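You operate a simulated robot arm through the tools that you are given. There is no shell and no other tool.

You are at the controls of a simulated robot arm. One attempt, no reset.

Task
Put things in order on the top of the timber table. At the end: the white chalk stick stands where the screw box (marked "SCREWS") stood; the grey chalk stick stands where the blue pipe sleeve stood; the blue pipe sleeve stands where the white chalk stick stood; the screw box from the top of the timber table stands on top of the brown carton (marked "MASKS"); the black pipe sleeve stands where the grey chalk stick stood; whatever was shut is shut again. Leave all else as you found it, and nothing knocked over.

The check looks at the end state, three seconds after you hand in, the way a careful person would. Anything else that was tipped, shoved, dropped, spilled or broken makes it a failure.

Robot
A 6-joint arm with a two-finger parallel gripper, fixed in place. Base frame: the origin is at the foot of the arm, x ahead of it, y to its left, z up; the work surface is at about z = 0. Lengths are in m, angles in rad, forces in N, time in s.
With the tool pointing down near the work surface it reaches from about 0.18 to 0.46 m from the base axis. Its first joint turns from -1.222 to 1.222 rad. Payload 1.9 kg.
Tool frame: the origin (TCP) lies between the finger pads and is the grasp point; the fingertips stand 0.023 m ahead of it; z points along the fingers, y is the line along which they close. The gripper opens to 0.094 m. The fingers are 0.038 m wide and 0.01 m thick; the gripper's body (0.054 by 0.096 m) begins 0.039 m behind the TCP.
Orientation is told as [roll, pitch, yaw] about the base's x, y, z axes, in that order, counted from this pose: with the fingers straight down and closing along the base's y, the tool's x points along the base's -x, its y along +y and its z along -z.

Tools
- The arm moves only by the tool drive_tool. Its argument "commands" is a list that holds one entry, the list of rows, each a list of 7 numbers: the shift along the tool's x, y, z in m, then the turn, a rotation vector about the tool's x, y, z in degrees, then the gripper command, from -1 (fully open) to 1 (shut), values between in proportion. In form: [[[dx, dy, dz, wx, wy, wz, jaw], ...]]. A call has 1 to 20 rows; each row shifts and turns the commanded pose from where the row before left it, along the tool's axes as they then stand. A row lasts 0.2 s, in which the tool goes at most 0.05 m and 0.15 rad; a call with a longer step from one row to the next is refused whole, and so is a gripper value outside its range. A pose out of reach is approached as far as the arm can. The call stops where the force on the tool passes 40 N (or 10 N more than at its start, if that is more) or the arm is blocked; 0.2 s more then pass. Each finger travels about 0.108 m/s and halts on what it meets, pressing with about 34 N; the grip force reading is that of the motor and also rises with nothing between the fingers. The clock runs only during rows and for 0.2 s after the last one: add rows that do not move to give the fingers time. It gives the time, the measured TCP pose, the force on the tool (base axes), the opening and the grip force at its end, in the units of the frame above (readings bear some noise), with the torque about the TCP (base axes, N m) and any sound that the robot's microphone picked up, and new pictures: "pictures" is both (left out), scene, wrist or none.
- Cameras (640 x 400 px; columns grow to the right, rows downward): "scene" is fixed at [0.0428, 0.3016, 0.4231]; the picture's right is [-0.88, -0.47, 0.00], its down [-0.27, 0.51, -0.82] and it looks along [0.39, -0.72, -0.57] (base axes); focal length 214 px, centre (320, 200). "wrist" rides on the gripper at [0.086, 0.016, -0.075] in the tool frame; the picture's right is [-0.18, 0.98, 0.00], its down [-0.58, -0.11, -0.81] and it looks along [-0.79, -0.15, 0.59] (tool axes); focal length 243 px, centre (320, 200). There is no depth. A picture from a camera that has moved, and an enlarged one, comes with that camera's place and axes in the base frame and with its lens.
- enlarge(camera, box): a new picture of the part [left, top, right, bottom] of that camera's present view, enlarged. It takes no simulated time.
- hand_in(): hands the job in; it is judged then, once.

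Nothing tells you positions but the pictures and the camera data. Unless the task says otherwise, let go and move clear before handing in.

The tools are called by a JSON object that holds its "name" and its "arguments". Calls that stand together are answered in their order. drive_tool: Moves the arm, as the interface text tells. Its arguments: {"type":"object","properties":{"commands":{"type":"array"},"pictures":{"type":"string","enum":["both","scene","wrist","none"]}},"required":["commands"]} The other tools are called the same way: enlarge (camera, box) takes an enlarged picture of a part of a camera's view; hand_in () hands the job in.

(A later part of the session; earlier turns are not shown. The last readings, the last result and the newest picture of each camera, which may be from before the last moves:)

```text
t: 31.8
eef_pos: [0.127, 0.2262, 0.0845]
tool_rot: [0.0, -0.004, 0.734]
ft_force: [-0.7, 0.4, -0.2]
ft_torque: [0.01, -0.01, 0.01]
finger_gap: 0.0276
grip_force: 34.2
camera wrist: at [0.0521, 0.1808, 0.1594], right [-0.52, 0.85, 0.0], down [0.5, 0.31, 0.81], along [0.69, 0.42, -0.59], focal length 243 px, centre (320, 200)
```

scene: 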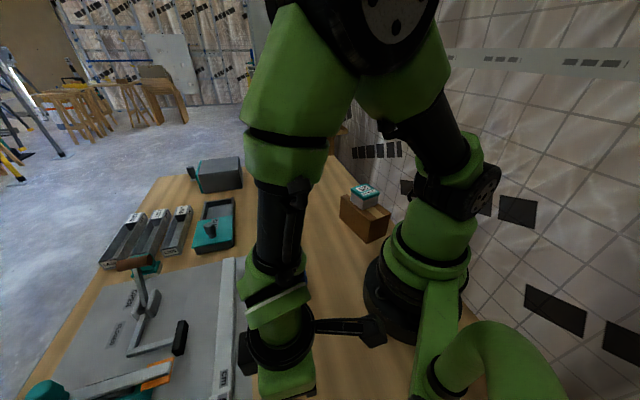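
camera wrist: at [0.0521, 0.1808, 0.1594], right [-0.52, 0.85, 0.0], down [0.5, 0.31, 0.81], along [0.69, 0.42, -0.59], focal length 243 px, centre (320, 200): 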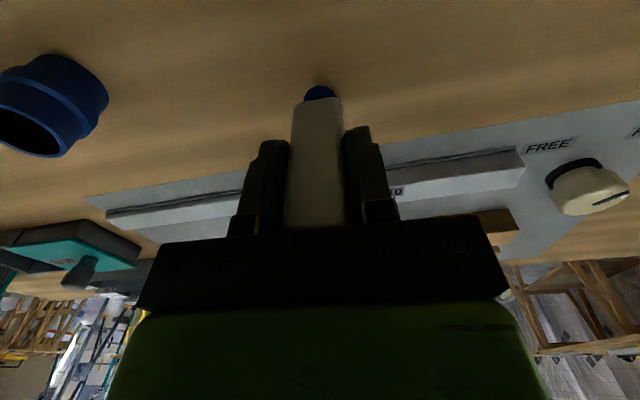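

{"name": "drive_tool", "arguments": {"commands": [[[0, 0, 0.004, 0, 0, 0, 1], [0, 0, 0.003, 0, 0, 0, 1], [0, 0, 0.001, 0, 0, 0, 1], [0, 0, 0, 0, 0, 0, 1]]], "pictures": "none"}}

```text
t: 32.8
eef_pos: [0.128, 0.2262, 0.0754]
tool_rot: [-0.002, -0.004, 0.734]
ft_force: [0.6, 0.4, -0.8]
ft_torque: [0.0, 0.01, 0.03]
finger_gap: 0.0274
grip_force: 33.7
```

{"name": "drive_tool", "arguments": {"commands": [[[0, 0, 0.0008, 0, 0, 0, 1], [0, 0, 0.0004, 0, 0, 0, 1], [0, 0, 0, 0, 0, 0, 1]]], "pictures": "none"}}

```text
t: 33.6
eef_pos: [0.127, 0.2257, 0.0743]
tool_rot: [-0.001, -0.003, 0.734]
ft_force: [-0.3, 0.3, 0.1]
ft_torque: [-0.02, -0.02, -0.02]
finger_gap: 0.0277
grip_force: 34.4
```

{"name": "drive_tool", "arguments": {"commands": [[[0, 0, 0.0005, 0, 0, 0, 1], [0, 0, 0, 0, 0, 0, 1]]], "pictures": "none"}}

```text
t: 34.2
eef_pos: [0.1275, 0.2268, 0.0741]
tool_rot: [0.003, -0.003, 0.736]
ft_force: [1.0, -0.5, -0.8]
ft_torque: [0.03, 0.0, 0.02]
finger_gap: 0.0275
grip_force: 34.0
```

{"name": "drive_tool", "arguments": {"commands": [[[0, 0, 0.0005, 0, 0, 0, 1], [0, 0, 0, 0, 0, 0, 1]]], "pictures": "none"}}

```text
t: 34.8
eef_pos: [0.1283, 0.2264, 0.0729]
tool_rot: [-0.001, -0.003, 0.734]
ft_force: [-1.0, -0.3, -1.5]
ft_torque: [-0.02, -0.04, 0.01]
finger_gap: 0.0274
grip_force: 34.1
```

{"name": "drive_tool", "arguments": {"commands": [[[0, 0, 0.0005, 0, 0, 0, 1], [0, 0, 0, 0, 0, 0, 1]]], "pictures": "none"}}

```text
t: 35.4
eef_pos: [0.1275, 0.2254, 0.073]
tool_rot: [0.001, -0.004, 0.735]
ft_force: [1.1, -0.2, 10.2]
ft_torque: [-0.01, -0.04, -0.01]
finger_gap: 0.0276
grip_force: 33.7
```

Contact felt at about 10 N, so the chalk stands on the table. Easing off slightly and opening.

{"name": "drive_tool", "arguments": {"commands": [[[0, 0, -0.0003, 0, 0, 0, 1], [0, 0, 0, 0, 0, 0, 0.3], [0, 0, 0, 0, 0, 0, 0], [0, 0, 0, 0, 0, 0, -0.4], [0, 0, 0, 0, 0, 0, -0.6], [0, 0, 0, 0, 0, 0, -0.6]]]}}

```text
t: 36.8
eef_pos: [0.1265, 0.2251, 0.0742]
tool_rot: [0.001, -0.004, 0.734]
ft_force: [-0.2, 1.0, 0.5]
ft_torque: [-0.01, -0.03, 0.01]
finger_gap: 0.0753
grip_force: 0.0
camera wrist: at [0.0522, 0.1791, 0.1483], right [-0.52, 0.85, 0.0], down [0.5, 0.31, 0.81], along [0.69, 0.42, -0.59], focal length 243 px, centre (320, 200)
```

scene: 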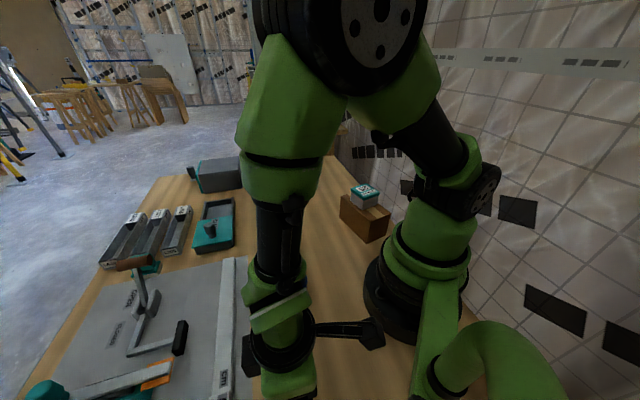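
wrist: 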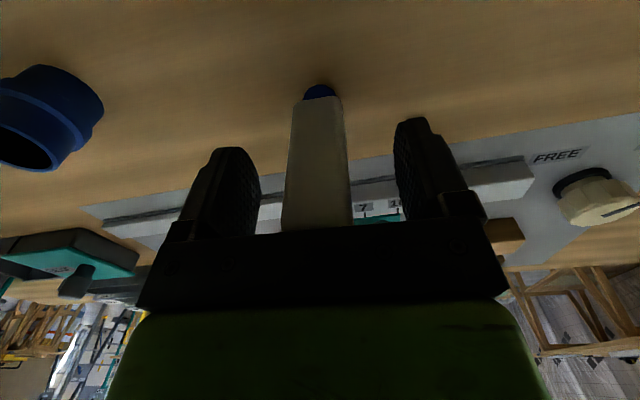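

The chalk stands free between the fingers. Rising straight up.

{"name": "drive_tool", "arguments": {"commands": [[[0, 0, -0.01, 0, 0, 0, -0.6], [0, 0, -0.03, 0, 0, 0, -0.6], [0, 0, -0.045, 0, 0, 0, -0.6], [0, 0, -0.045, 0, 0, 0, -0.6], [0, 0, -0.045, 0, 0, 0, -0.6], [0, 0, 0, 0, 0, 0, -0.6]]]}}

{"name": "enlarge", "arguments": {"camera": "wrist", "box": [100, 0, 420, 140]}}

```text
t: 38.2
eef_pos: [0.1279, 0.2233, 0.248]
tool_rot: [0.0, -0.004, 0.734]
ft_force: [0.1, -0.3, -0.5]
ft_torque: [0.02, 0.0, -0.03]
finger_gap: 0.0753
grip_force: 0.0
camera wrist: at [0.0534, 0.1776, 0.3235], right [-0.52, 0.85, 0.0], down [0.5, 0.31, 0.81], along [0.69, 0.42, -0.59], focal length 243 px, centre (320, 200)
```

scene: 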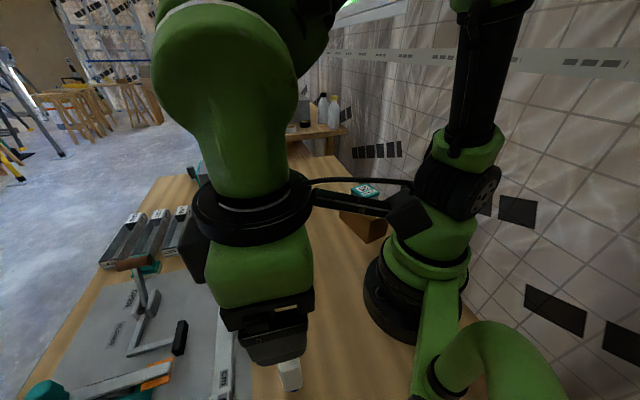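
wrist: 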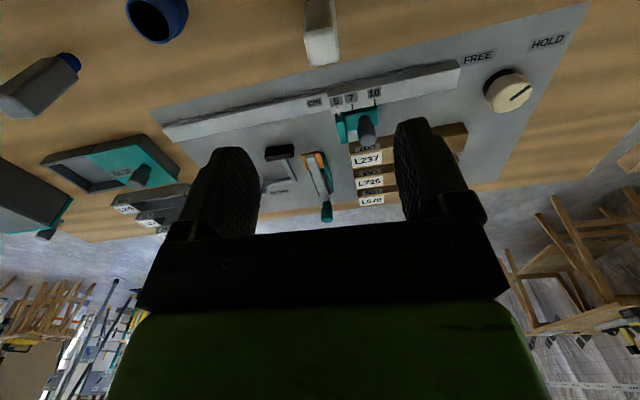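

```text
2.00 times, centred on (260, 70) of wrist
camera zoom: at [0.0534, 0.1776, 0.3235], right [-0.52, 0.85, 0.0], down [0.5, 0.31, 0.81], along [0.69, 0.42, -0.59], focal length 485 px, centre (440, 460)
```

zoom: 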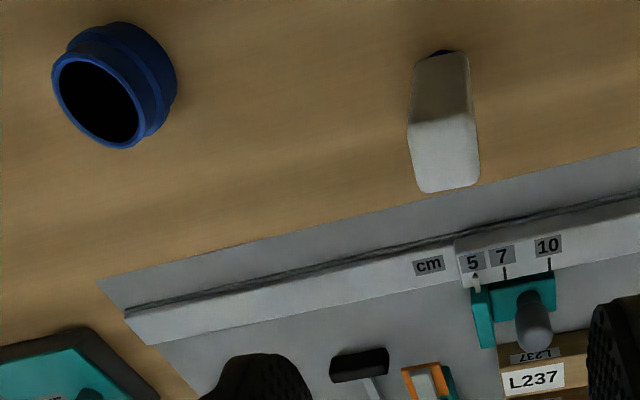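

The white chalk stands upright at the screw box's old spot. Next the blue sleeve near (0.212, 0.083); I'll move above it and look.

{"name": "drive_tool", "arguments": {"commands": [[[0.00825, -0.0398, 0.007, 0, 0, 0, -0.8], [0.00825, -0.0398, 0.007, 0, 0, 0, -0.8], [0.00825, -0.0398, 0.007, 0, 0, 0, -0.8], [0.00825, -0.0398, 0.007, 0, 0, 0, -0.8], [0, 0, 0.01, 0, 0, 7.33, -0.8], [0, 0, 0.01, 0, 0, 7.33, -0.8], [0, 0, 0.01, 0, 0, 7.33, -0.8], [0, 0, 0, 0, 0, 0, -0.8]]]}}

{"name": "enlarge", "arguments": {"camera": "wrist", "box": [240, 0, 400, 120]}}

{"name": "enlarge", "arguments": {"camera": "scene", "box": [230, 240, 390, 400]}}

```text
t: 40.0
eef_pos: [0.2107, 0.0861, 0.1887]
tool_rot: [0.0, -0.003, 0.349]
ft_force: [0.5, -0.1, 0.9]
ft_torque: [0.0, -0.06, 0.0]
finger_gap: 0.0844
grip_force: 0.1
camera wrist: at [0.124, 0.0712, 0.2635], right [-0.16, 0.99, 0.0], down [0.58, 0.1, 0.81], along [0.8, 0.13, -0.59], focal length 243 px, centre (320, 200)
```

scene: 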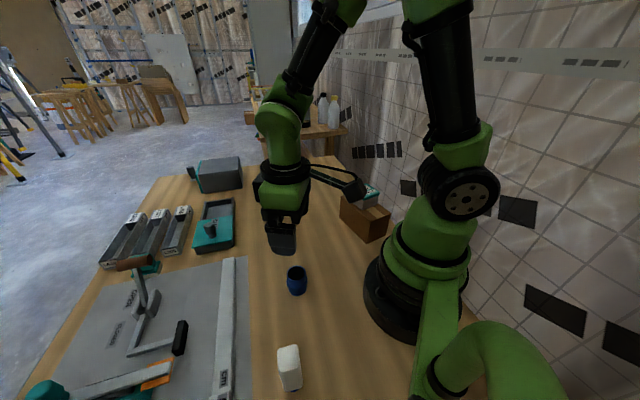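
wrist: 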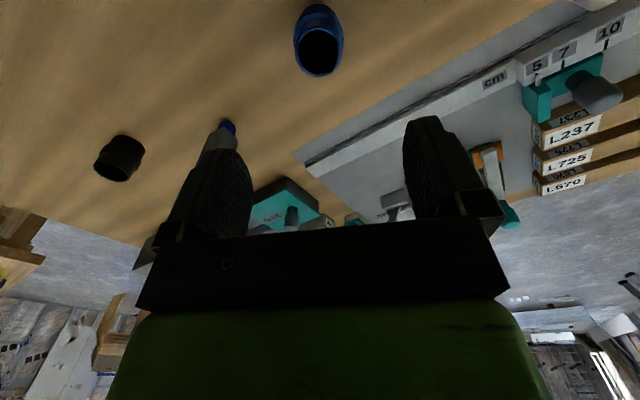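

```text
3.33 times, centred on (320, 60) of wrist
camera zoom: at [0.124, 0.0712, 0.2635], right [-0.16, 0.99, 0.0], down [0.58, 0.1, 0.81], along [0.8, 0.13, -0.59], focal length 809 px, centre (320, 667)
```

zoom: 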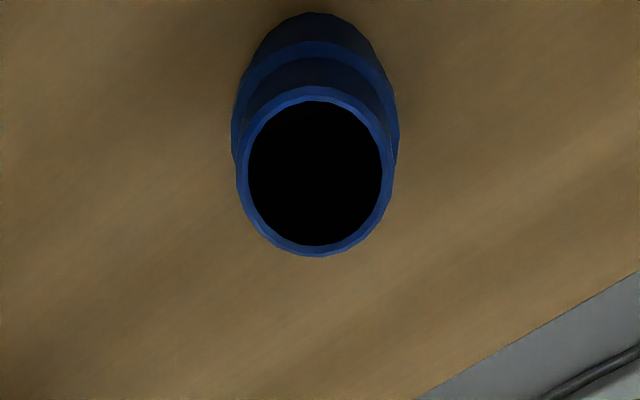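

```text
2.50 times, centred on (310, 320) of scene
camera zoom: at [0.0428, 0.3016, 0.4231], right [-0.88, -0.47, 0.0], down [-0.27, 0.51, -0.82], along [0.39, -0.72, -0.57], focal length 536 px, centre (345, -100)
```

zoom: 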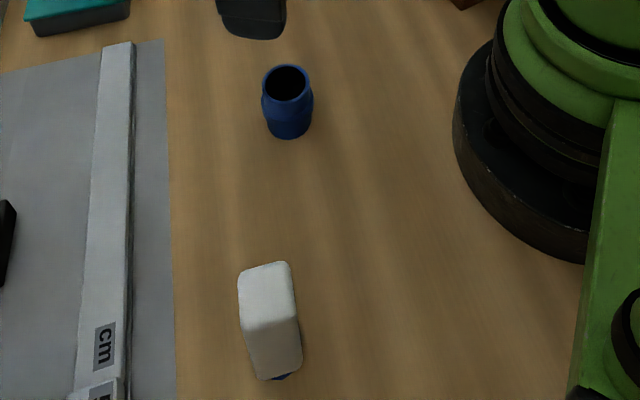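

The blue sleeve is centred under the gripper at about (0.211, 0.085), roughly 0.05 tall. Lowering around it and gripping.

{"name": "drive_tool", "arguments": {"commands": [[[0, 0, 0.035, 0, 0, 0, -0.8], [0, 0, 0.035, 0, 0, 0, -0.8], [0, 0, 0.035, 0, 0, 0, -0.8], [0, 0, 0.03, 0, 0, 0, -0.8], [0, 0, 0.015, 0, 0, 0, -0.8], [0, 0, 0.0075, 0, 0, 0, -0.8], [0, 0, 0, 0, 0, 0, -0.8]]]}}

```text
t: 41.6
eef_pos: [0.2124, 0.0877, 0.0324]
tool_rot: [0.0, -0.004, 0.351]
ft_force: [-0.3, 0.0, 1.2]
ft_torque: [-0.01, 0.0, 0.0]
finger_gap: 0.0849
grip_force: 0.0
camera wrist: at [0.1252, 0.0722, 0.1071], right [-0.16, 0.99, 0.0], down [0.58, 0.1, 0.81], along [0.8, 0.13, -0.59], focal length 243 px, centre (320, 200)
```

scene: 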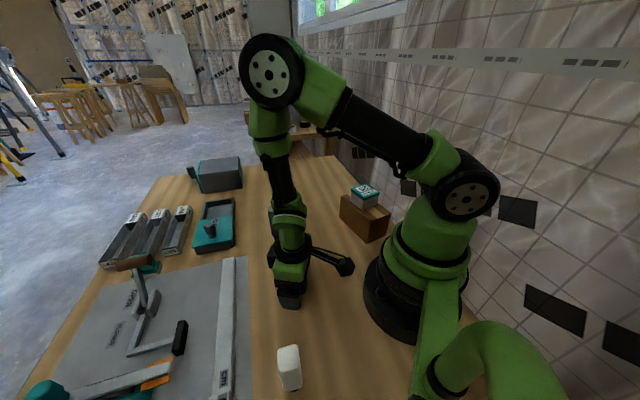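
wrist: 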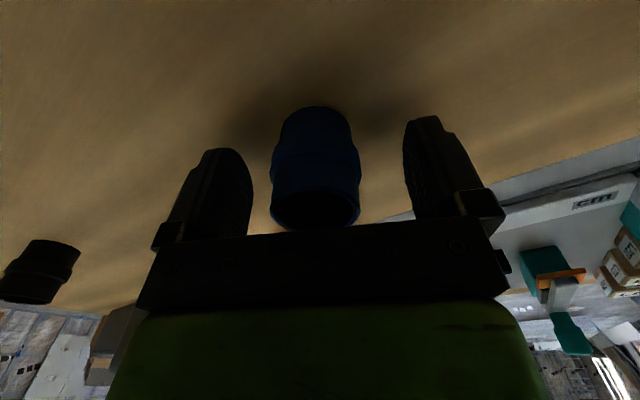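

{"name": "drive_tool", "arguments": {"commands": [[[0, 0, 0, 0, 0, 0, -0.4], [0, 0, 0, 0, 0, 0, 0], [0, 0, 0, 0, 0, 0, 0.4], [0, 0, 0, 0, 0, 0, 1], [0, 0, 0, 0, 0, 0, 1], [0, 0, 0, 0, 0, 0, 1]]], "pictures": "wrist"}}

```text
t: 43.0
eef_pos: [0.2108, 0.0875, 0.0322]
tool_rot: [0.002, -0.003, 0.349]
ft_force: [-0.1, 0.3, 0.1]
ft_torque: [0.03, -0.02, -0.01]
finger_gap: 0.0409
grip_force: 34.4
camera wrist: at [0.1252, 0.0722, 0.1073], right [-0.16, 0.99, 0.0], down [0.58, 0.1, 0.81], along [0.8, 0.13, -0.59], focal length 243 px, centre (320, 200)
```

wrist: 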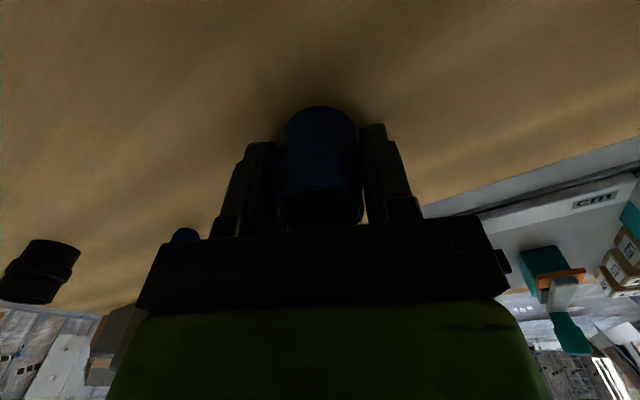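

Sleeve gripped at 0.041 m. Lifting and carrying it to the white chalk's old place (0.339, -0.2415).

{"name": "drive_tool", "arguments": {"commands": [[[0, 0, -0.01, 0, 0, 0, 1], [0, 0, -0.04, 0, 0, 0, 1], [0, 0, -0.049, 0, 0, 0, 1], [0, 0, -0.049, 0, 0, 0, 1], [0, 0, -0.049, 0, 0, 0, 1], [-0.0009, -0.04404, 0, 0, 0, 0, 1], [-0.0009, -0.04404, 0, 0, 0, 0, 1], [-0.0009, -0.04404, 0, 0, 0, 0, 1], [-0.0009, -0.04404, 0, 0, 0, 0, 1], [-0.0009, -0.04404, 0, 0, 0, 0, 1], [-0.0009, -0.04404, 0, 0, 0, 0, 1], [-0.0009, -0.04404, 0, 0, 0, 0, 1], [-0.0009, -0.04404, 0, 0, 0, 0, 1], [0, 0, 0, 0, 0, 7.9, 1], [0, 0, 0, 0, 0, 7.9, 1], [0, 0, 0, 0, 0, 7.9, 1], [0, 0, 0, 0, 0, 7.9, 1], [0, 0, 0, 0, 0, 7.9, 1], [0, 0, 0, 0, 0, 7.9, 1], [0, 0, 0, 0, 0, 7.9, 1]]]}}

```text
t: 47.2
eef_pos: [0.3375, -0.2424, 0.2285]
tool_rot: [0.003, -0.004, -0.618]
ft_force: [0.2, 0.1, -0.2]
ft_torque: [0.0, -0.02, 0.01]
finger_gap: 0.0405
grip_force: 34.0
camera wrist: at [0.2764, -0.1797, 0.304], right [0.72, 0.69, 0.0], down [0.41, -0.43, 0.81], along [0.56, -0.58, -0.59], focal length 243 px, centre (320, 200)
```

scene: 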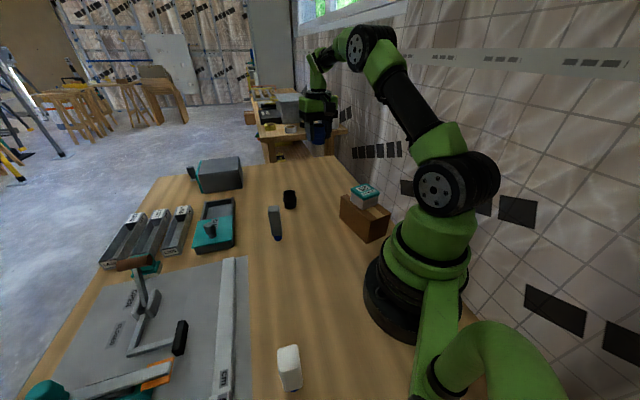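
wrist: 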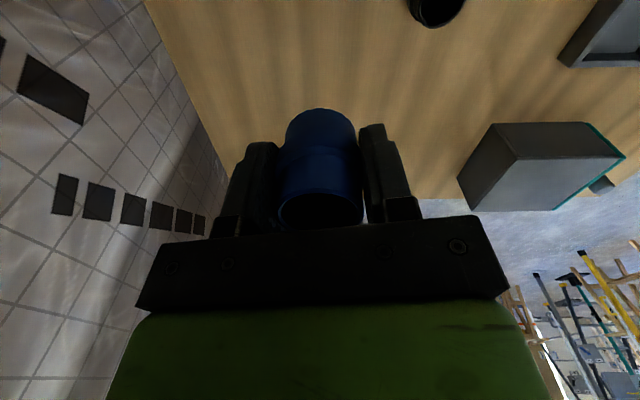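

{"name": "drive_tool", "arguments": {"commands": [[[-0.0009, 0.0018, 0.02, 0, 0, 0, 1], [0, 0, 0.04, 0, 0, 0, 1], [0, 0, 0.04, 0, 0, 0, 1], [0, 0, 0.04, 0, 0, 0, 1], [0, 0, 0.03, 0, 0, 0, 1], [0, 0, 0.015, 0, 0, 0, 1], [0, 0, 0, 0, 0, 0, 1]]]}}

{"name": "enlarge", "arguments": {"camera": "scene", "box": [270, 120, 366, 210]}}

```text
t: 48.8
eef_pos: [0.339, -0.2403, 0.0428]
tool_rot: [0.004, -0.001, -0.614]
ft_force: [0.2, 1.3, -0.5]
ft_torque: [0.01, -0.01, 0.04]
finger_gap: 0.0402
grip_force: 33.4
camera wrist: at [0.2783, -0.1781, 0.1184], right [0.72, 0.7, 0.0], down [0.41, -0.43, 0.81], along [0.56, -0.58, -0.59], focal length 243 px, centre (320, 200)
```

scene: 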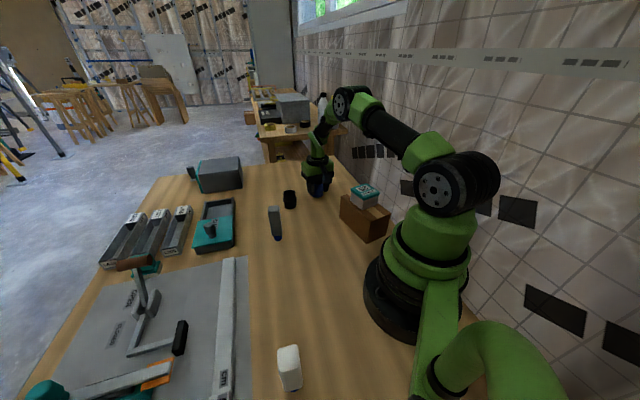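
wrist: 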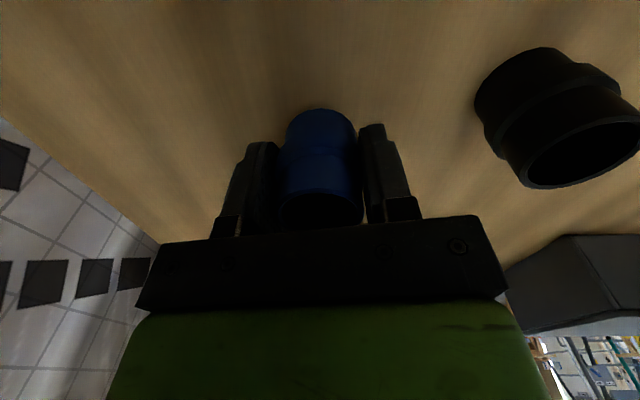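

```text
4.44 times, centred on (318, 165) of scene
camera zoom: at [0.0428, 0.3016, 0.4231], right [-0.88, -0.47, 0.0], down [-0.27, 0.51, -0.82], along [0.39, -0.72, -0.57], focal length 953 px, centre (329, 356)
```

zoom: 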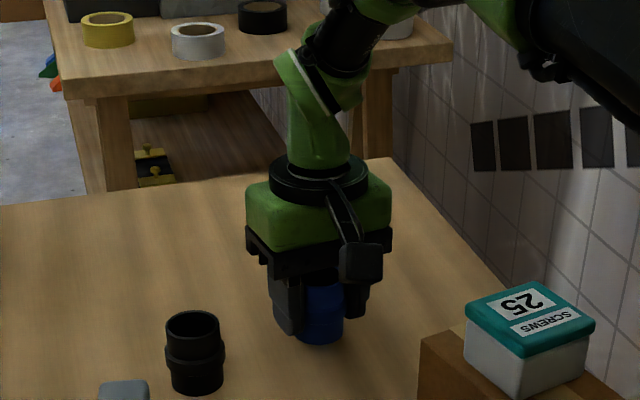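

{"name": "drive_tool", "arguments": {"commands": [[[0, 0, 0.004, 0, 0, 0, 1], [0, 0, 0.004, 0, 0, 0, 1], [0, 0, 0.002, 0, 0, 0, 1], [0, 0, 0, 0, 0, 0, 1]]], "pictures": "none"}}

```text
t: 49.8
eef_pos: [0.3407, -0.241, 0.0352]
tool_rot: [0.003, -0.002, -0.614]
ft_force: [-0.7, -0.9, -0.5]
ft_torque: [-0.03, -0.01, 0.02]
finger_gap: 0.0402
grip_force: 33.6
```

{"name": "drive_tool", "arguments": {"commands": [[[0, 0, 0.001, 0, 0, 0, 1], [0, 0, 0, 0, 0, 0, 1]]], "pictures": "none"}}

```text
t: 50.4
eef_pos: [0.3411, -0.2411, 0.0343]
tool_rot: [0.003, -0.002, -0.615]
ft_force: [0.6, 0.0, 0.0]
ft_torque: [0.01, 0.02, -0.01]
finger_gap: 0.0401
grip_force: 33.9
```

{"name": "drive_tool", "arguments": {"commands": [[[0, 0, 0.0007, 0, 0, 0, 1], [0, 0, 0, 0, 0, 0, 1]]], "pictures": "none"}}

```text
t: 51.0
eef_pos: [0.3394, -0.2432, 0.033]
tool_rot: [0.004, -0.002, -0.614]
ft_force: [0.0, 0.8, -0.3]
ft_torque: [0.01, 0.02, 0.0]
finger_gap: 0.0403
grip_force: 33.7
```

{"name": "drive_tool", "arguments": {"commands": [[[0, 0, 0.0005, 0, 0, 0, 1], [0, 0, 0, 0, 0, 0, 1]]], "pictures": "none"}}

```text
t: 51.6
eef_pos: [0.3413, -0.2413, 0.0323]
tool_rot: [0.004, -0.002, -0.614]
ft_force: [-1.6, -1.0, 2.8]
ft_torque: [-0.08, 0.04, 0.04]
finger_gap: 0.0401
grip_force: 33.9
```

{"name": "drive_tool", "arguments": {"commands": [[[0, 0, 0.0003, 0, 0, 0, 1], [0, 0, 0, 0, 0, 0, 1]]], "pictures": "none"}}

```text
t: 52.2
eef_pos: [0.3409, -0.241, 0.0312]
tool_rot: [0.003, -0.004, -0.614]
ft_force: [1.0, 1.6, 9.8]
ft_torque: [-0.05, 0.07, 0.04]
finger_gap: 0.0399
grip_force: 34.2
```

The sleeve is on the table (about 10 N). Opening the gripper now.

{"name": "drive_tool", "arguments": {"commands": [[[0, 0, 0, 0, 0, 0, 0], [0, 0, 0, 0, 0, 0, -0.4], [0, 0, 0, 0, 0, 0, -0.7], [0, 0, 0, 0, 0, 0, -0.7]]]}}

```text
t: 53.2
eef_pos: [0.3403, -0.241, 0.032]
tool_rot: [0.004, -0.003, -0.615]
ft_force: [-0.2, -0.2, 0.4]
ft_torque: [0.01, 0.0, 0.0]
finger_gap: 0.0799
grip_force: 0.0
camera wrist: at [0.2793, -0.1783, 0.1066], right [0.72, 0.7, 0.0], down [0.41, -0.43, 0.81], along [0.56, -0.58, -0.59], focal length 243 px, centre (320, 200)
```

scene: 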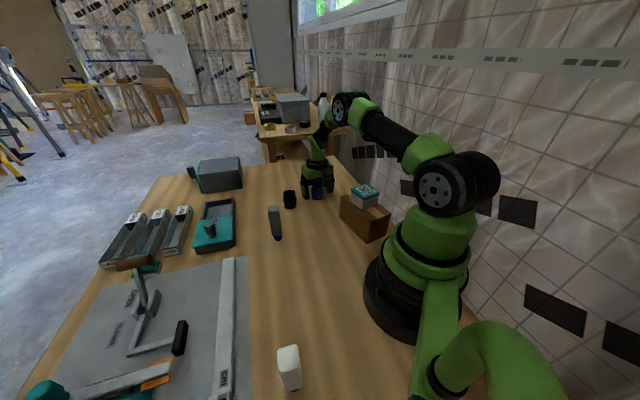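
wrist: 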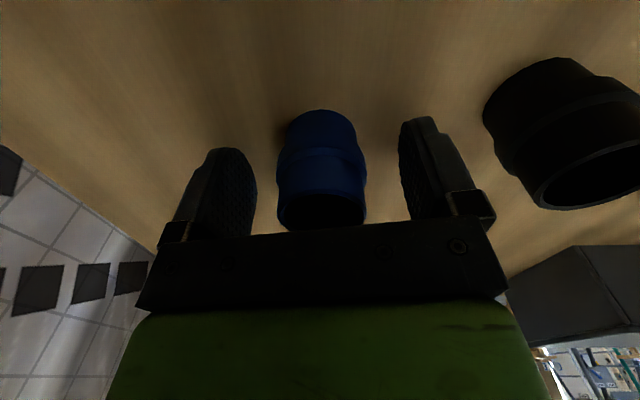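

The blue sleeve stands free. Rising, then moving to view the grey chalk.

{"name": "drive_tool", "arguments": {"commands": [[[0, 0, -0.01, 0, 0, 0, -0.7], [0, 0, -0.04, 0, 0, 0, -0.7], [0, 0, -0.049, 0, 0, 0, -0.7], [0, 0, -0.049, 0, 0, 0, -0.7], [0, 0, -0.049, 0, 0, 0, -0.7], [0, 0, -0.02, 0, 0, 0, -0.7], [0.0353, 0.0292, 0, 0, 0, 0, -0.7], [0.0353, 0.0292, 0, 0, 0, 0, -0.7], [0.0353, 0.0292, 0, 0, 0, 0, -0.7], [0.0353, 0.0292, 0, 0, 0, 0, -0.7], [0.0353, 0.0292, 0, 0, 0, 0, -0.7], [0, 0, 0, 0, 0, -8, -0.7], [0, 0, 0, 0, 0, -8, -0.7], [0, 0, 0, 0, 0, -8, -0.7], [0, 0, 0, 0, 0, -8, -0.7], [0, 0, 0, 0, 0, 0, -0.7]]]}}

{"name": "enlarge", "arguments": {"camera": "scene", "box": [240, 150, 400, 250]}}

{"name": "enlarge", "arguments": {"camera": "wrist", "box": [200, 0, 400, 140]}}

```text
t: 56.6
eef_pos: [0.2795, -0.0207, 0.2483]
tool_rot: [0.001, -0.004, -0.052]
ft_force: [0.2, -0.8, 0.0]
ft_torque: [-0.01, 0.0, 0.0]
finger_gap: 0.0798
grip_force: 0.1
camera wrist: at [0.194, 0.0005, 0.3234], right [0.24, 0.97, 0.0], down [0.57, -0.14, 0.81], along [0.79, -0.19, -0.59], focal length 243 px, centre (320, 200)
```

scene: 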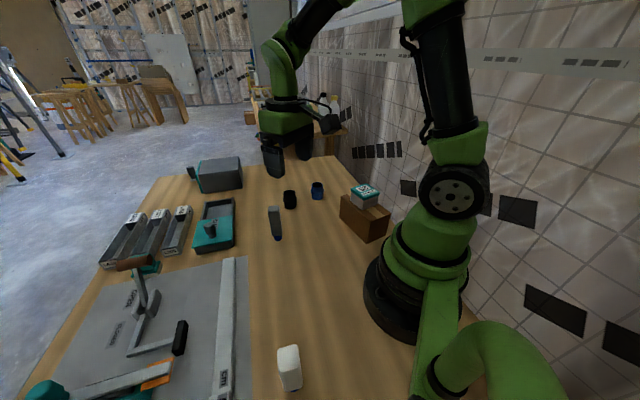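
wrist: 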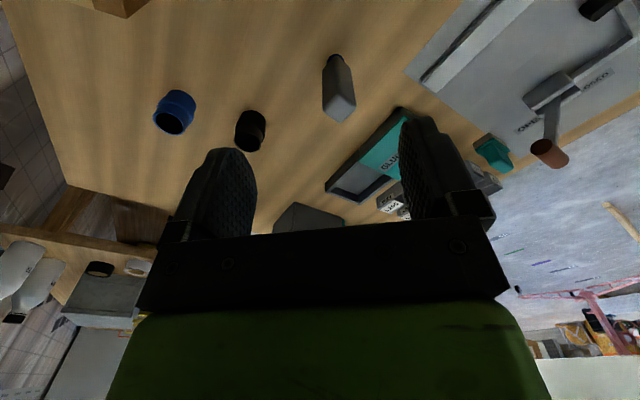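

```text
4.00 times, centred on (320, 200) of scene
camera zoom: at [0.0428, 0.3016, 0.4231], right [-0.88, -0.47, 0.0], down [-0.27, 0.51, -0.82], along [0.39, -0.72, -0.57], focal length 858 px, centre (320, 200)
```

zoom: 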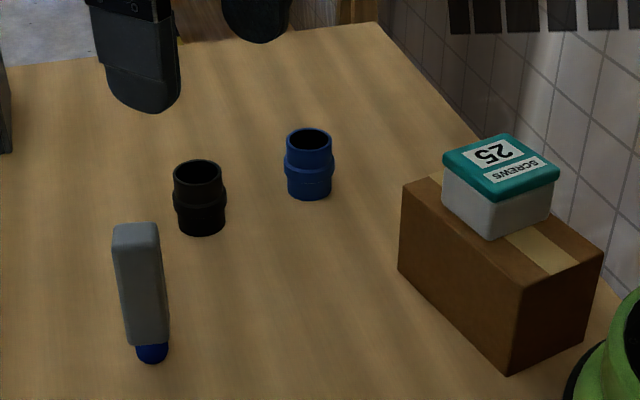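

```text
2.86 times, centred on (300, 70) of wrist
camera zoom: at [0.194, 0.0005, 0.3234], right [0.24, 0.97, 0.0], down [0.57, -0.14, 0.81], along [0.79, -0.19, -0.59], focal length 693 px, centre (377, 571)
```

zoom: 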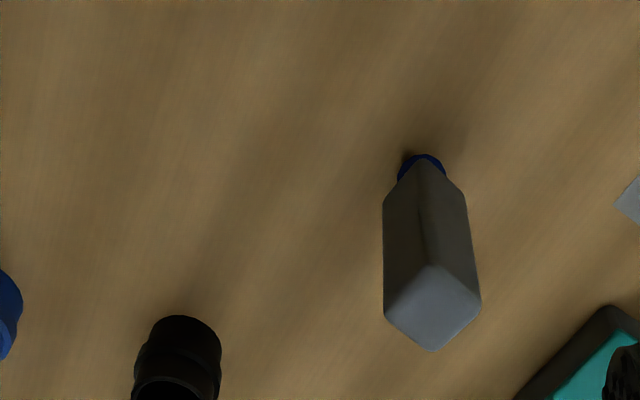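

The grey chalk's centre is near (0.3395, -0.014), its faces turned about 40° from the tool. Moving over it and turning to match.

{"name": "drive_tool", "arguments": {"commands": [[[-0.03, 0.0045, 0.025, 0, 0, 0, -0.6], [-0.03, 0.0045, 0.025, 0, 0, 0, -0.6], [0, 0, 0, 0, 0, -8, -0.6], [0, 0, 0, 0, 0, -8, -0.6], [0, 0, 0, 0, 0, -8, -0.6], [0, 0, 0, 0, 0, -8, -0.6], [0, 0, 0, 0, 0, -8, -0.6], [0, 0, 0, 0, 0, 0, -0.6]]]}}

{"name": "enlarge", "arguments": {"camera": "wrist", "box": [260, 0, 380, 105]}}

```text
t: 58.4
eef_pos: [0.3412, -0.0136, 0.1976]
tool_rot: [0.0, -0.003, 0.643]
ft_force: [1.0, 0.5, 0.2]
ft_torque: [-0.01, -0.01, -0.02]
finger_gap: 0.0754
grip_force: 0.2
camera wrist: at [0.2617, -0.0533, 0.2734], right [-0.44, 0.9, 0.0], down [0.53, 0.26, 0.81], along [0.72, 0.36, -0.59], focal length 243 px, centre (320, 200)
```

scene: 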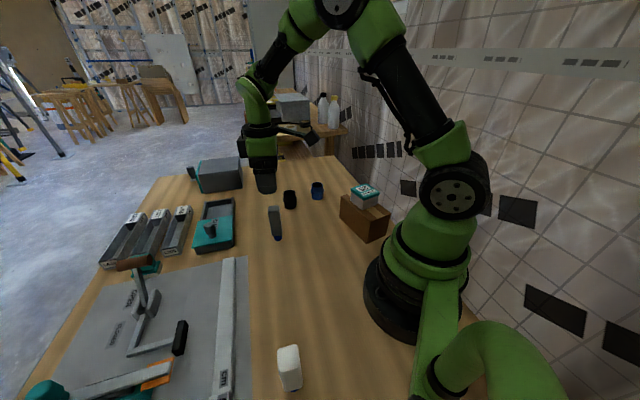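
wrist: 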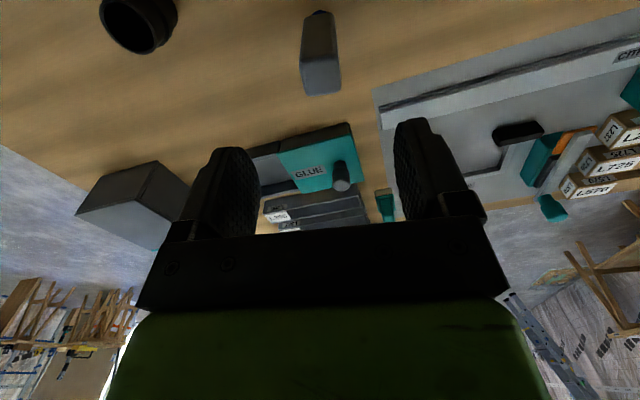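

```text
3.81 times, centred on (320, 52) of wrist
camera zoom: at [0.2617, -0.0533, 0.2734], right [-0.44, 0.9, 0.0], down [0.53, 0.26, 0.81], along [0.72, 0.36, -0.59], focal length 924 px, centre (320, 762)
```

zoom: 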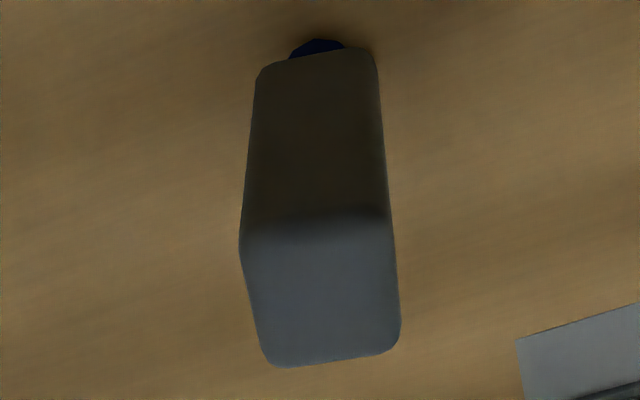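

The grey chalk is centred and aligned; its spot is about (0.340, -0.0135). Lowering and gripping.

{"name": "drive_tool", "arguments": {"commands": [[[-0.0007, 0.0008, 0.02, 0, 0, 0, -0.6], [0, 0, 0.025, 0, 0, 0, -0.6], [0, 0, 0.025, 0, 0, 0, -0.6], [0, 0, 0.025, 0, 0, 0, -0.6], [0, 0, 0.02, 0, 0, 0, -0.6], [0, 0, 0.01, 0, 0, 0, -0.6], [0, 0, 0, 0, 0, 0, -0.6]]]}}

```text
t: 60.0
eef_pos: [0.3404, -0.013, 0.0732]
tool_rot: [0.0, -0.004, 0.643]
ft_force: [0.3, -0.2, 0.8]
ft_torque: [-0.01, 0.01, -0.04]
finger_gap: 0.0752
grip_force: 0.0
camera wrist: at [0.2616, -0.0531, 0.1479], right [-0.44, 0.9, 0.0], down [0.53, 0.26, 0.81], along [0.73, 0.36, -0.59], focal length 243 px, centre (320, 200)
```

scene: 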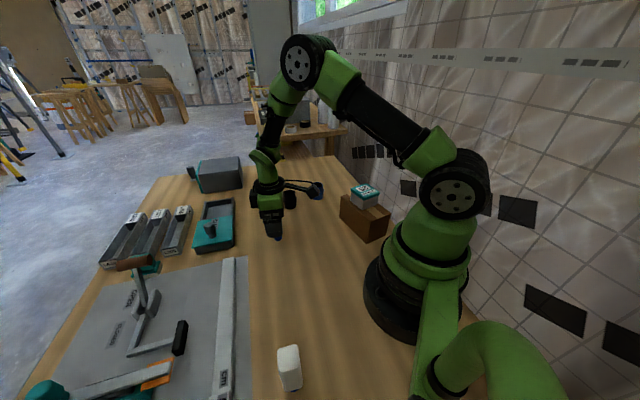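
wrist: 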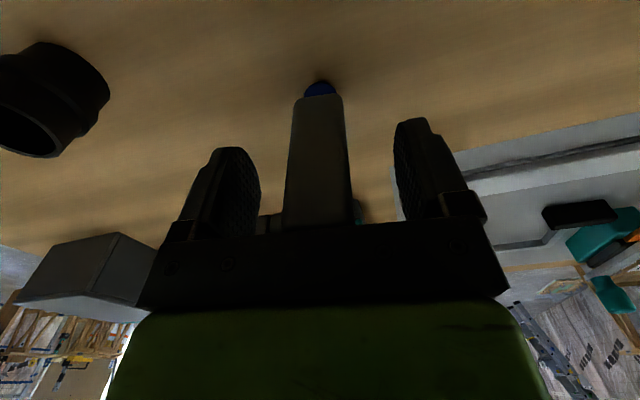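

{"name": "drive_tool", "arguments": {"commands": [[[0, 0, 0, 0, 0, 0, -0.2], [0, 0, 0, 0, 0, 0, 0.2], [0, 0, 0, 0, 0, 0, 0.6], [0, 0, 0, 0, 0, 0, 1], [0, 0, 0, 0, 0, 0, 1], [0, 0, 0, 0, 0, 0, 1]]], "pictures": "wrist"}}

```text
t: 61.4
eef_pos: [0.3396, -0.014, 0.0731]
tool_rot: [0.0, -0.004, 0.643]
ft_force: [0.1, 0.0, 0.1]
ft_torque: [0.03, -0.02, 0.03]
finger_gap: 0.0275
grip_force: 34.3
camera wrist: at [0.2615, -0.053, 0.1481], right [-0.44, 0.9, 0.0], down [0.53, 0.26, 0.81], along [0.73, 0.36, -0.59], focal length 243 px, centre (320, 200)
```

wrist: 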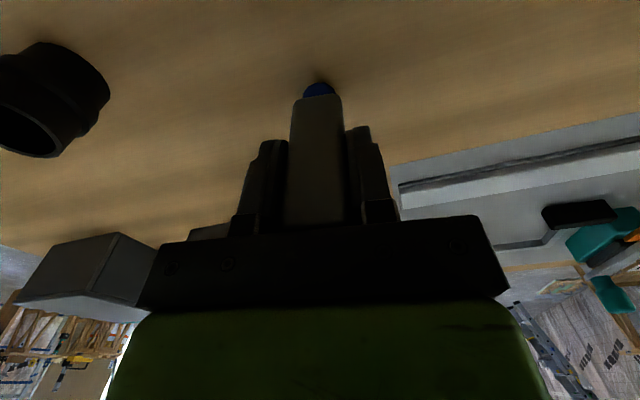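

Gripped. Lifting and carrying the grey chalk to the blue sleeve's old place (0.2115, 0.087).

{"name": "drive_tool", "arguments": {"commands": [[[0, 0, -0.01, 0, 0, 0, 1], [0, 0, -0.035, 0, 0, 0, 1], [0, 0, -0.045, 0, 0, 0, 1], [0, 0, -0.045, 0, 0, 0, 1], [0, 0, -0.035, 0, 0, 0, 1], [0.0105, 0.0395, 0, 0, 0, 0, 1], [0.0105, 0.0395, 0, 0, 0, 0, 1], [0.0105, 0.0395, 0, 0, 0, 0, 1], [0.0105, 0.0395, 0, 0, 0, 0, 1], [0, 0, 0, 0, 0, 0, 1], [0, 0, 0, 0, 0, 0, 1]]]}}

```text
t: 63.8
eef_pos: [0.2102, 0.0846, 0.2449]
tool_rot: [0.001, -0.004, 0.642]
ft_force: [1.1, -0.2, -1.0]
ft_torque: [-0.02, -0.03, -0.02]
finger_gap: 0.0274
grip_force: 33.6
camera wrist: at [0.1317, 0.0459, 0.3191], right [-0.44, 0.9, 0.0], down [0.53, 0.26, 0.81], along [0.73, 0.36, -0.59], focal length 243 px, centre (320, 200)
```

scene: 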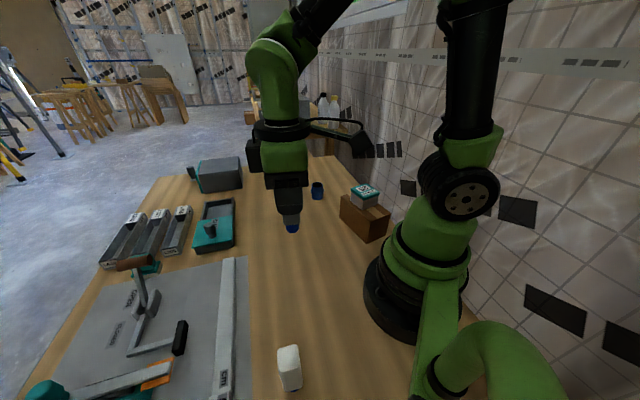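
wrist: 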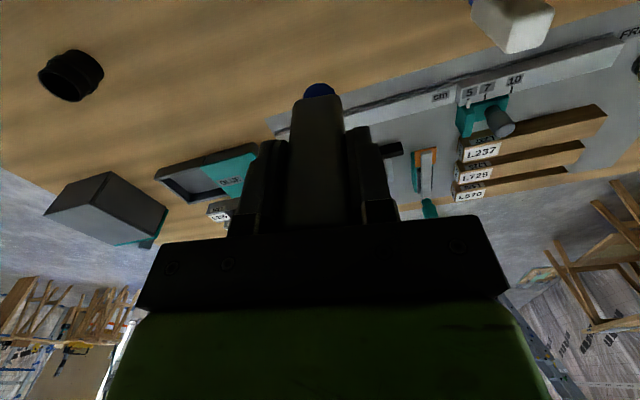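

{"name": "drive_tool", "arguments": {"commands": [[[-0.0015, 0.001, 0.03, 0, 0, 0, 1], [0, 0, 0.04, 0, 0, 0, 1], [0, 0, 0.04, 0, 0, 0, 1], [0, 0, 0.035, 0, 0, 0, 1], [0, 0, 0.015, 0, 0, 0, 1], [0, 0, 0, 0, 0, 0, 1]]]}}

```text
t: 65.2
eef_pos: [0.2137, 0.0877, 0.0844]
tool_rot: [0.0, -0.002, 0.641]
ft_force: [0.3, -0.6, -0.5]
ft_torque: [0.01, 0.03, -0.03]
finger_gap: 0.0275
grip_force: 33.8
camera wrist: at [0.1333, 0.0498, 0.1582], right [-0.44, 0.9, 0.0], down [0.53, 0.26, 0.81], along [0.73, 0.36, -0.59], focal length 243 px, centre (320, 200)
```

scene: 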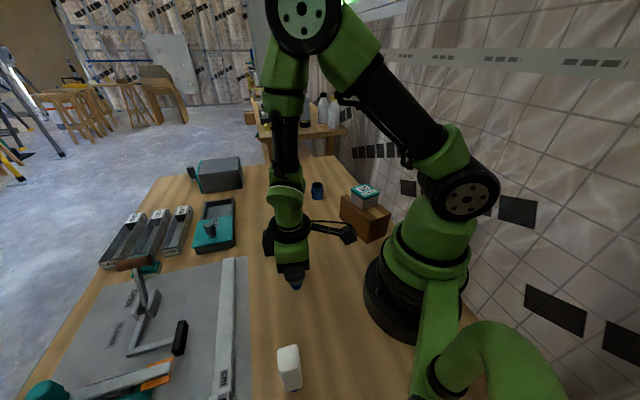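
wrist: 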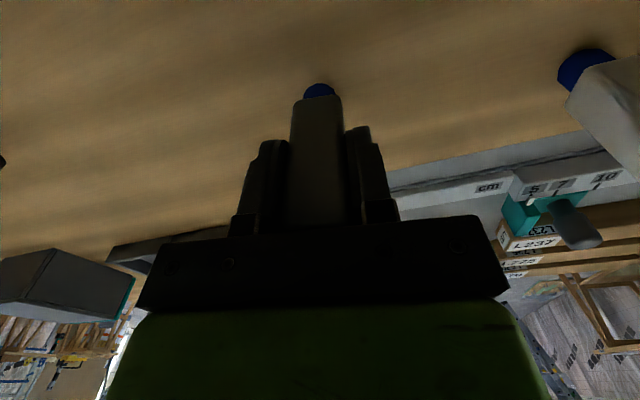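

{"name": "drive_tool", "arguments": {"commands": [[[0.0008, -0.0011, 0.004, 0, 0, 0, 1], [0, 0, 0.003, 0, 0, 0, 1], [0, 0, 0.0015, 0, 0, 0, 1], [0, 0, 0, 0, 0, 0, 1]]], "pictures": "none"}}

```text
t: 66.2
eef_pos: [0.2137, 0.0862, 0.0751]
tool_rot: [0.001, -0.005, 0.643]
ft_force: [0.2, -0.1, -0.1]
ft_torque: [-0.02, -0.04, 0.0]
finger_gap: 0.0275
grip_force: 33.5
```

{"name": "drive_tool", "arguments": {"commands": [[[0, 0, 0.0007, 0, 0, 0, 1], [0, 0, 0, 0, 0, 0, 1]]], "pictures": "none"}}

```text
t: 66.8
eef_pos: [0.2122, 0.0873, 0.0747]
tool_rot: [-0.001, -0.004, 0.642]
ft_force: [-0.2, -0.2, -0.6]
ft_torque: [0.02, 0.0, 0.0]
finger_gap: 0.0273
grip_force: 33.7
```

{"name": "drive_tool", "arguments": {"commands": [[[0, 0, 0.0006, 0, 0, 0, 1], [0, 0, 0, 0, 0, 0, 1]]], "pictures": "none"}}

```text
t: 67.4
eef_pos: [0.2135, 0.0874, 0.0749]
tool_rot: [0.001, -0.004, 0.642]
ft_force: [0.1, -0.5, -1.2]
ft_torque: [0.0, -0.03, -0.01]
finger_gap: 0.0271
grip_force: 33.8
```

{"name": "drive_tool", "arguments": {"commands": [[[0, 0, 0.0005, 0, 0, 0, 1], [0, 0, 0, 0, 0, 0, 1]]], "pictures": "none"}}

```text
t: 68.0
eef_pos: [0.2126, 0.0873, 0.0731]
tool_rot: [0.0, -0.001, 0.642]
ft_force: [0.6, 0.0, -0.3]
ft_torque: [0.03, 0.01, 0.0]
finger_gap: 0.0274
grip_force: 34.6
```

{"name": "drive_tool", "arguments": {"commands": [[[0, 0, 0.0005, 0, 0, 0, 1], [0, 0, 0, 0, 0, 0, 1]]], "pictures": "none"}}

```text
t: 68.6
eef_pos: [0.2119, 0.0875, 0.0737]
tool_rot: [-0.001, -0.002, 0.644]
ft_force: [0.7, 0.3, -1.5]
ft_torque: [0.0, 0.01, -0.02]
finger_gap: 0.0277
grip_force: 34.1
```

{"name": "drive_tool", "arguments": {"commands": [[[0, 0, 0.0005, 0, 0, 0, 1], [0, 0, 0, 0, 0, 0, 1]]], "pictures": "wrist"}}

```text
t: 69.2
eef_pos: [0.2139, 0.0884, 0.0734]
tool_rot: [0.0, -0.003, 0.642]
ft_force: [-3.8, -3.8, 18.5]
ft_torque: [-0.25, 0.17, 0.0]
finger_gap: 0.0274
grip_force: 33.8
camera wrist: at [0.1335, 0.0488, 0.148], right [-0.44, 0.9, 0.0], down [0.53, 0.26, 0.81], along [0.73, 0.36, -0.59], focal length 243 px, centre (320, 200)
```

wrist: 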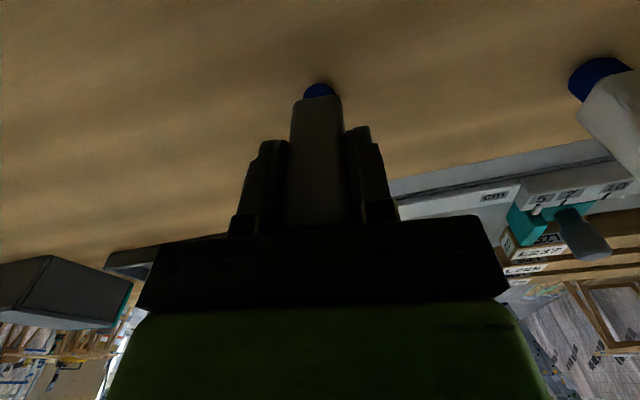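

Contact at 18 N. I'll back off by about half a millimetre and then check before opening.

{"name": "drive_tool", "arguments": {"commands": [[[0, 0, -0.0004, 0, 0, 0, 1], [0, 0, 0, 0, 0, 0, 1]]], "pictures": "none"}}

```text
t: 69.8
eef_pos: [0.2137, 0.0869, 0.0729]
tool_rot: [-0.001, -0.004, 0.643]
ft_force: [-5.9, 2.9, 21.2]
ft_torque: [0.19, 0.45, 0.01]
finger_gap: 0.0274
grip_force: 34.1
```

{"name": "drive_tool", "arguments": {"commands": [[[0, 0, -0.0005, 0, 0, 0, 1], [0, 0, 0, 0, 0, 0, 1], [0, 0, 0, 0, 0, 0, 1]]], "pictures": "none"}}

```text
t: 70.6
eef_pos: [0.2139, 0.088, 0.0727]
tool_rot: [0.001, -0.004, 0.643]
ft_force: [0.1, 0.1, -0.4]
ft_torque: [-0.02, -0.01, -0.01]
finger_gap: 0.0274
grip_force: 33.7
```

{"name": "drive_tool", "arguments": {"commands": [[[0, 0, 0.0003, 0, 0, 0, 1], [0, 0, 0, 0, 0, 0, 1]]], "pictures": "none"}}

```text
t: 71.2
eef_pos: [0.2136, 0.088, 0.0721]
tool_rot: [0.0, -0.002, 0.641]
ft_force: [-2.7, -4.7, 23.4]
ft_torque: [-0.3, 0.17, -0.02]
finger_gap: 0.0273
grip_force: 34.0
```

{"name": "drive_tool", "arguments": {"commands": [[[0, 0, -0.0003, 0, 0, 0, 1], [0, 0, 0, 0, 0, 0, 1], [0, 0, 0, 0, 0, 0, 1]]], "pictures": "none"}}

```text
t: 72.0
eef_pos: [0.2117, 0.0886, 0.0734]
tool_rot: [0.0, -0.003, 0.642]
ft_force: [0.0, -3.1, 23.7]
ft_torque: [-0.15, -0.01, -0.01]
finger_gap: 0.0276
grip_force: 33.3
```

{"name": "drive_tool", "arguments": {"commands": [[[0, 0, -0.0003, 0, 0, 0, 1], [0, 0, 0, 0, 0, 0, 1], [0, 0, 0, 0, 0, 0, 1]]], "pictures": "wrist"}}

```text
t: 72.8
eef_pos: [0.2131, 0.0882, 0.0741]
tool_rot: [-0.001, -0.004, 0.644]
ft_force: [1.0, -0.5, -0.8]
ft_torque: [0.01, 0.0, -0.02]
finger_gap: 0.0273
grip_force: 33.9
camera wrist: at [0.1338, 0.0493, 0.1484], right [-0.44, 0.9, 0.0], down [0.53, 0.26, 0.81], along [0.72, 0.36, -0.59], focal length 243 px, centre (320, 200)
```

wrist: 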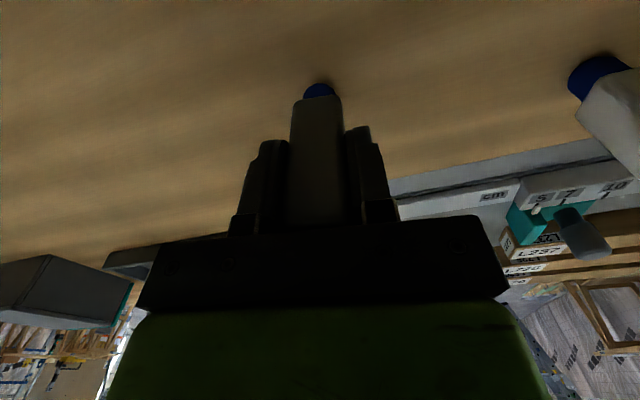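

The chalk's foot is within half a millimetre of the table with no load. Opening gently.

{"name": "drive_tool", "arguments": {"commands": [[[0, 0, 0, 0, 0, 0, 0.3], [0, 0, 0, 0, 0, 0, 0], [0, 0, 0, 0, 0, 0, -0.4], [0, 0, 0, 0, 0, 0, -0.6], [0, 0, 0, 0, 0, 0, -0.6]]]}}

```text
t: 74.0
eef_pos: [0.2135, 0.0889, 0.0727]
tool_rot: [0.0, -0.003, 0.641]
ft_force: [0.0, -0.1, 0.3]
ft_torque: [0.02, 0.0, -0.02]
finger_gap: 0.0754
grip_force: 0.2
camera wrist: at [0.1338, 0.0493, 0.1485], right [-0.44, 0.9, 0.0], down [0.53, 0.26, 0.81], along [0.73, 0.36, -0.59], focal length 243 px, centre (320, 200)
```

scene: 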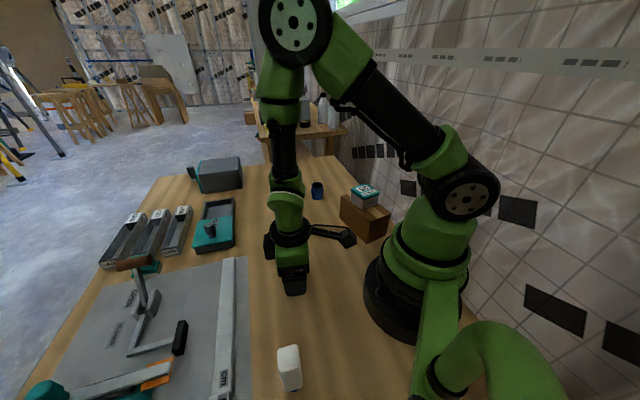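
wrist: 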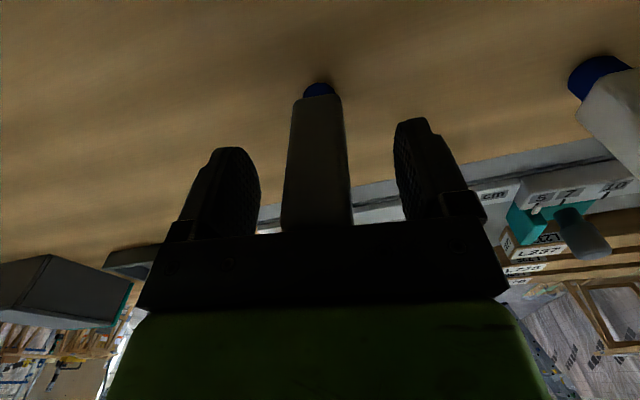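

The grey chalk stands at the blue sleeve's old place. Rising and moving over the black sleeve near (0.395, -0.155).

{"name": "drive_tool", "arguments": {"commands": [[[0, 0, -0.01, 0, 0, 0, -0.6], [0, 0, -0.03, 0, 0, 0, -0.6], [0, 0, -0.045, 0, 0, 0, -0.6], [0, 0, -0.045, 0, 0, 0, -0.6], [0, 0, -0.045, 0, 0, 0, -0.6], [-0.0002, -0.0434, 0, 0, 0, 0, -0.8], [-0.0002, -0.0434, 0, 0, 0, 0, -0.8], [-0.0002, -0.0434, 0, 0, 0, 0, -0.8], [-0.0002, -0.0434, 0, 0, 0, 0, -0.8], [-0.0002, -0.0434, 0, 0, 0, 0, -0.8], [-0.0002, -0.0434, 0, 0, 0, 0, -0.8], [-0.0002, -0.0434, 0, 0, 0, 0, -0.8], [0, 0, 0.015, 0, 0, 6.7, -0.8], [0, 0, 0.015, 0, 0, 6.7, -0.8], [0, 0, 0.015, 0, 0, 6.7, -0.8], [0, 0, 0.015, 0, 0, 6.7, -0.8], [0, 0, 0, 0, 0, 0, -0.8]]]}}

{"name": "enlarge", "arguments": {"camera": "wrist", "box": [240, 0, 400, 120]}}

{"name": "enlarge", "arguments": {"camera": "scene", "box": [230, 160, 390, 400]}}

```text
t: 77.6
eef_pos: [0.3967, -0.157, 0.1878]
tool_rot: [0.002, -0.004, 0.173]
ft_force: [-0.4, -0.9, -0.4]
ft_torque: [-0.02, 0.0, -0.01]
finger_gap: 0.0846
grip_force: 0.0
camera wrist: at [0.3084, -0.1557, 0.2621], right [0.01, 1.0, 0.0], down [0.59, -0.01, 0.81], along [0.81, -0.01, -0.59], focal length 243 px, centre (320, 200)
```

scene: 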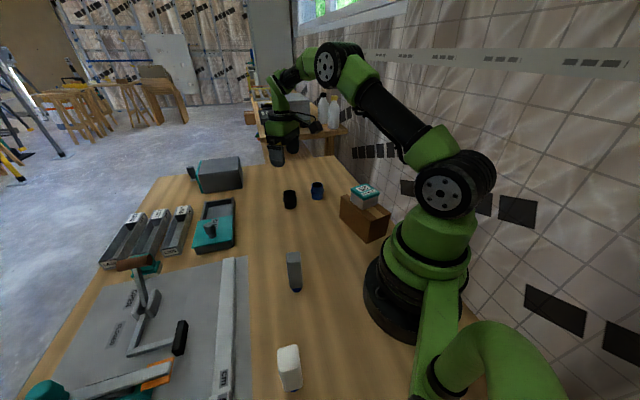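
wrist: 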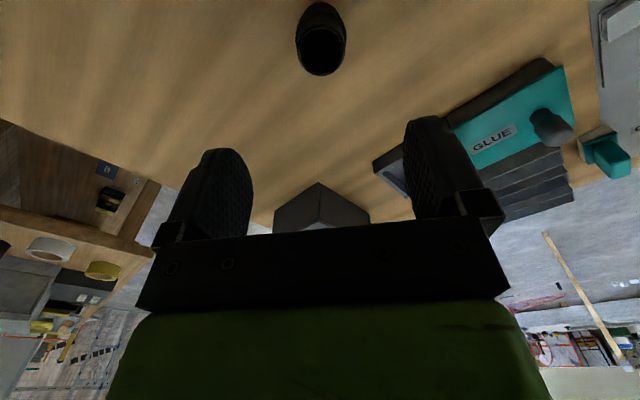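

```text
3.33 times, centred on (320, 60) of wrist
camera zoom: at [0.3084, -0.1557, 0.2621], right [0.01, 1.0, 0.0], down [0.59, -0.01, 0.81], along [0.81, -0.01, -0.59], focal length 809 px, centre (320, 667)
```

zoom: 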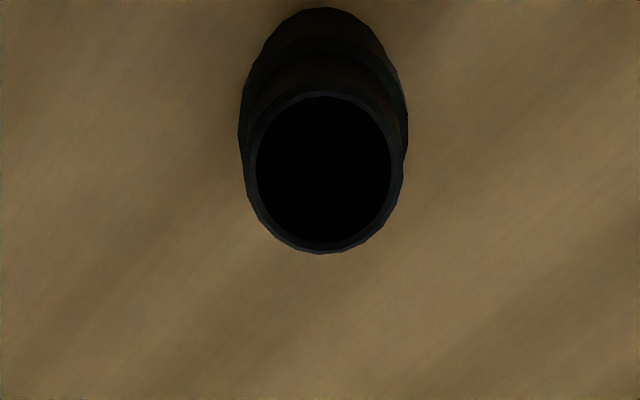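

```text
1.67 times, centred on (310, 280) of scene
camera zoom: at [0.0428, 0.3016, 0.4231], right [-0.88, -0.47, 0.0], down [-0.27, 0.51, -0.82], along [0.39, -0.72, -0.57], focal length 358 px, centre (337, 67)
```

zoom: 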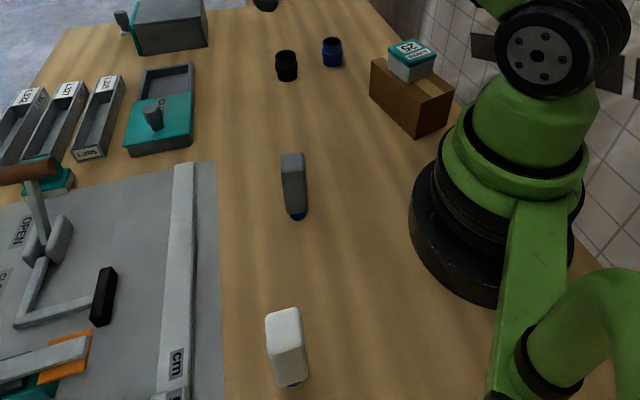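

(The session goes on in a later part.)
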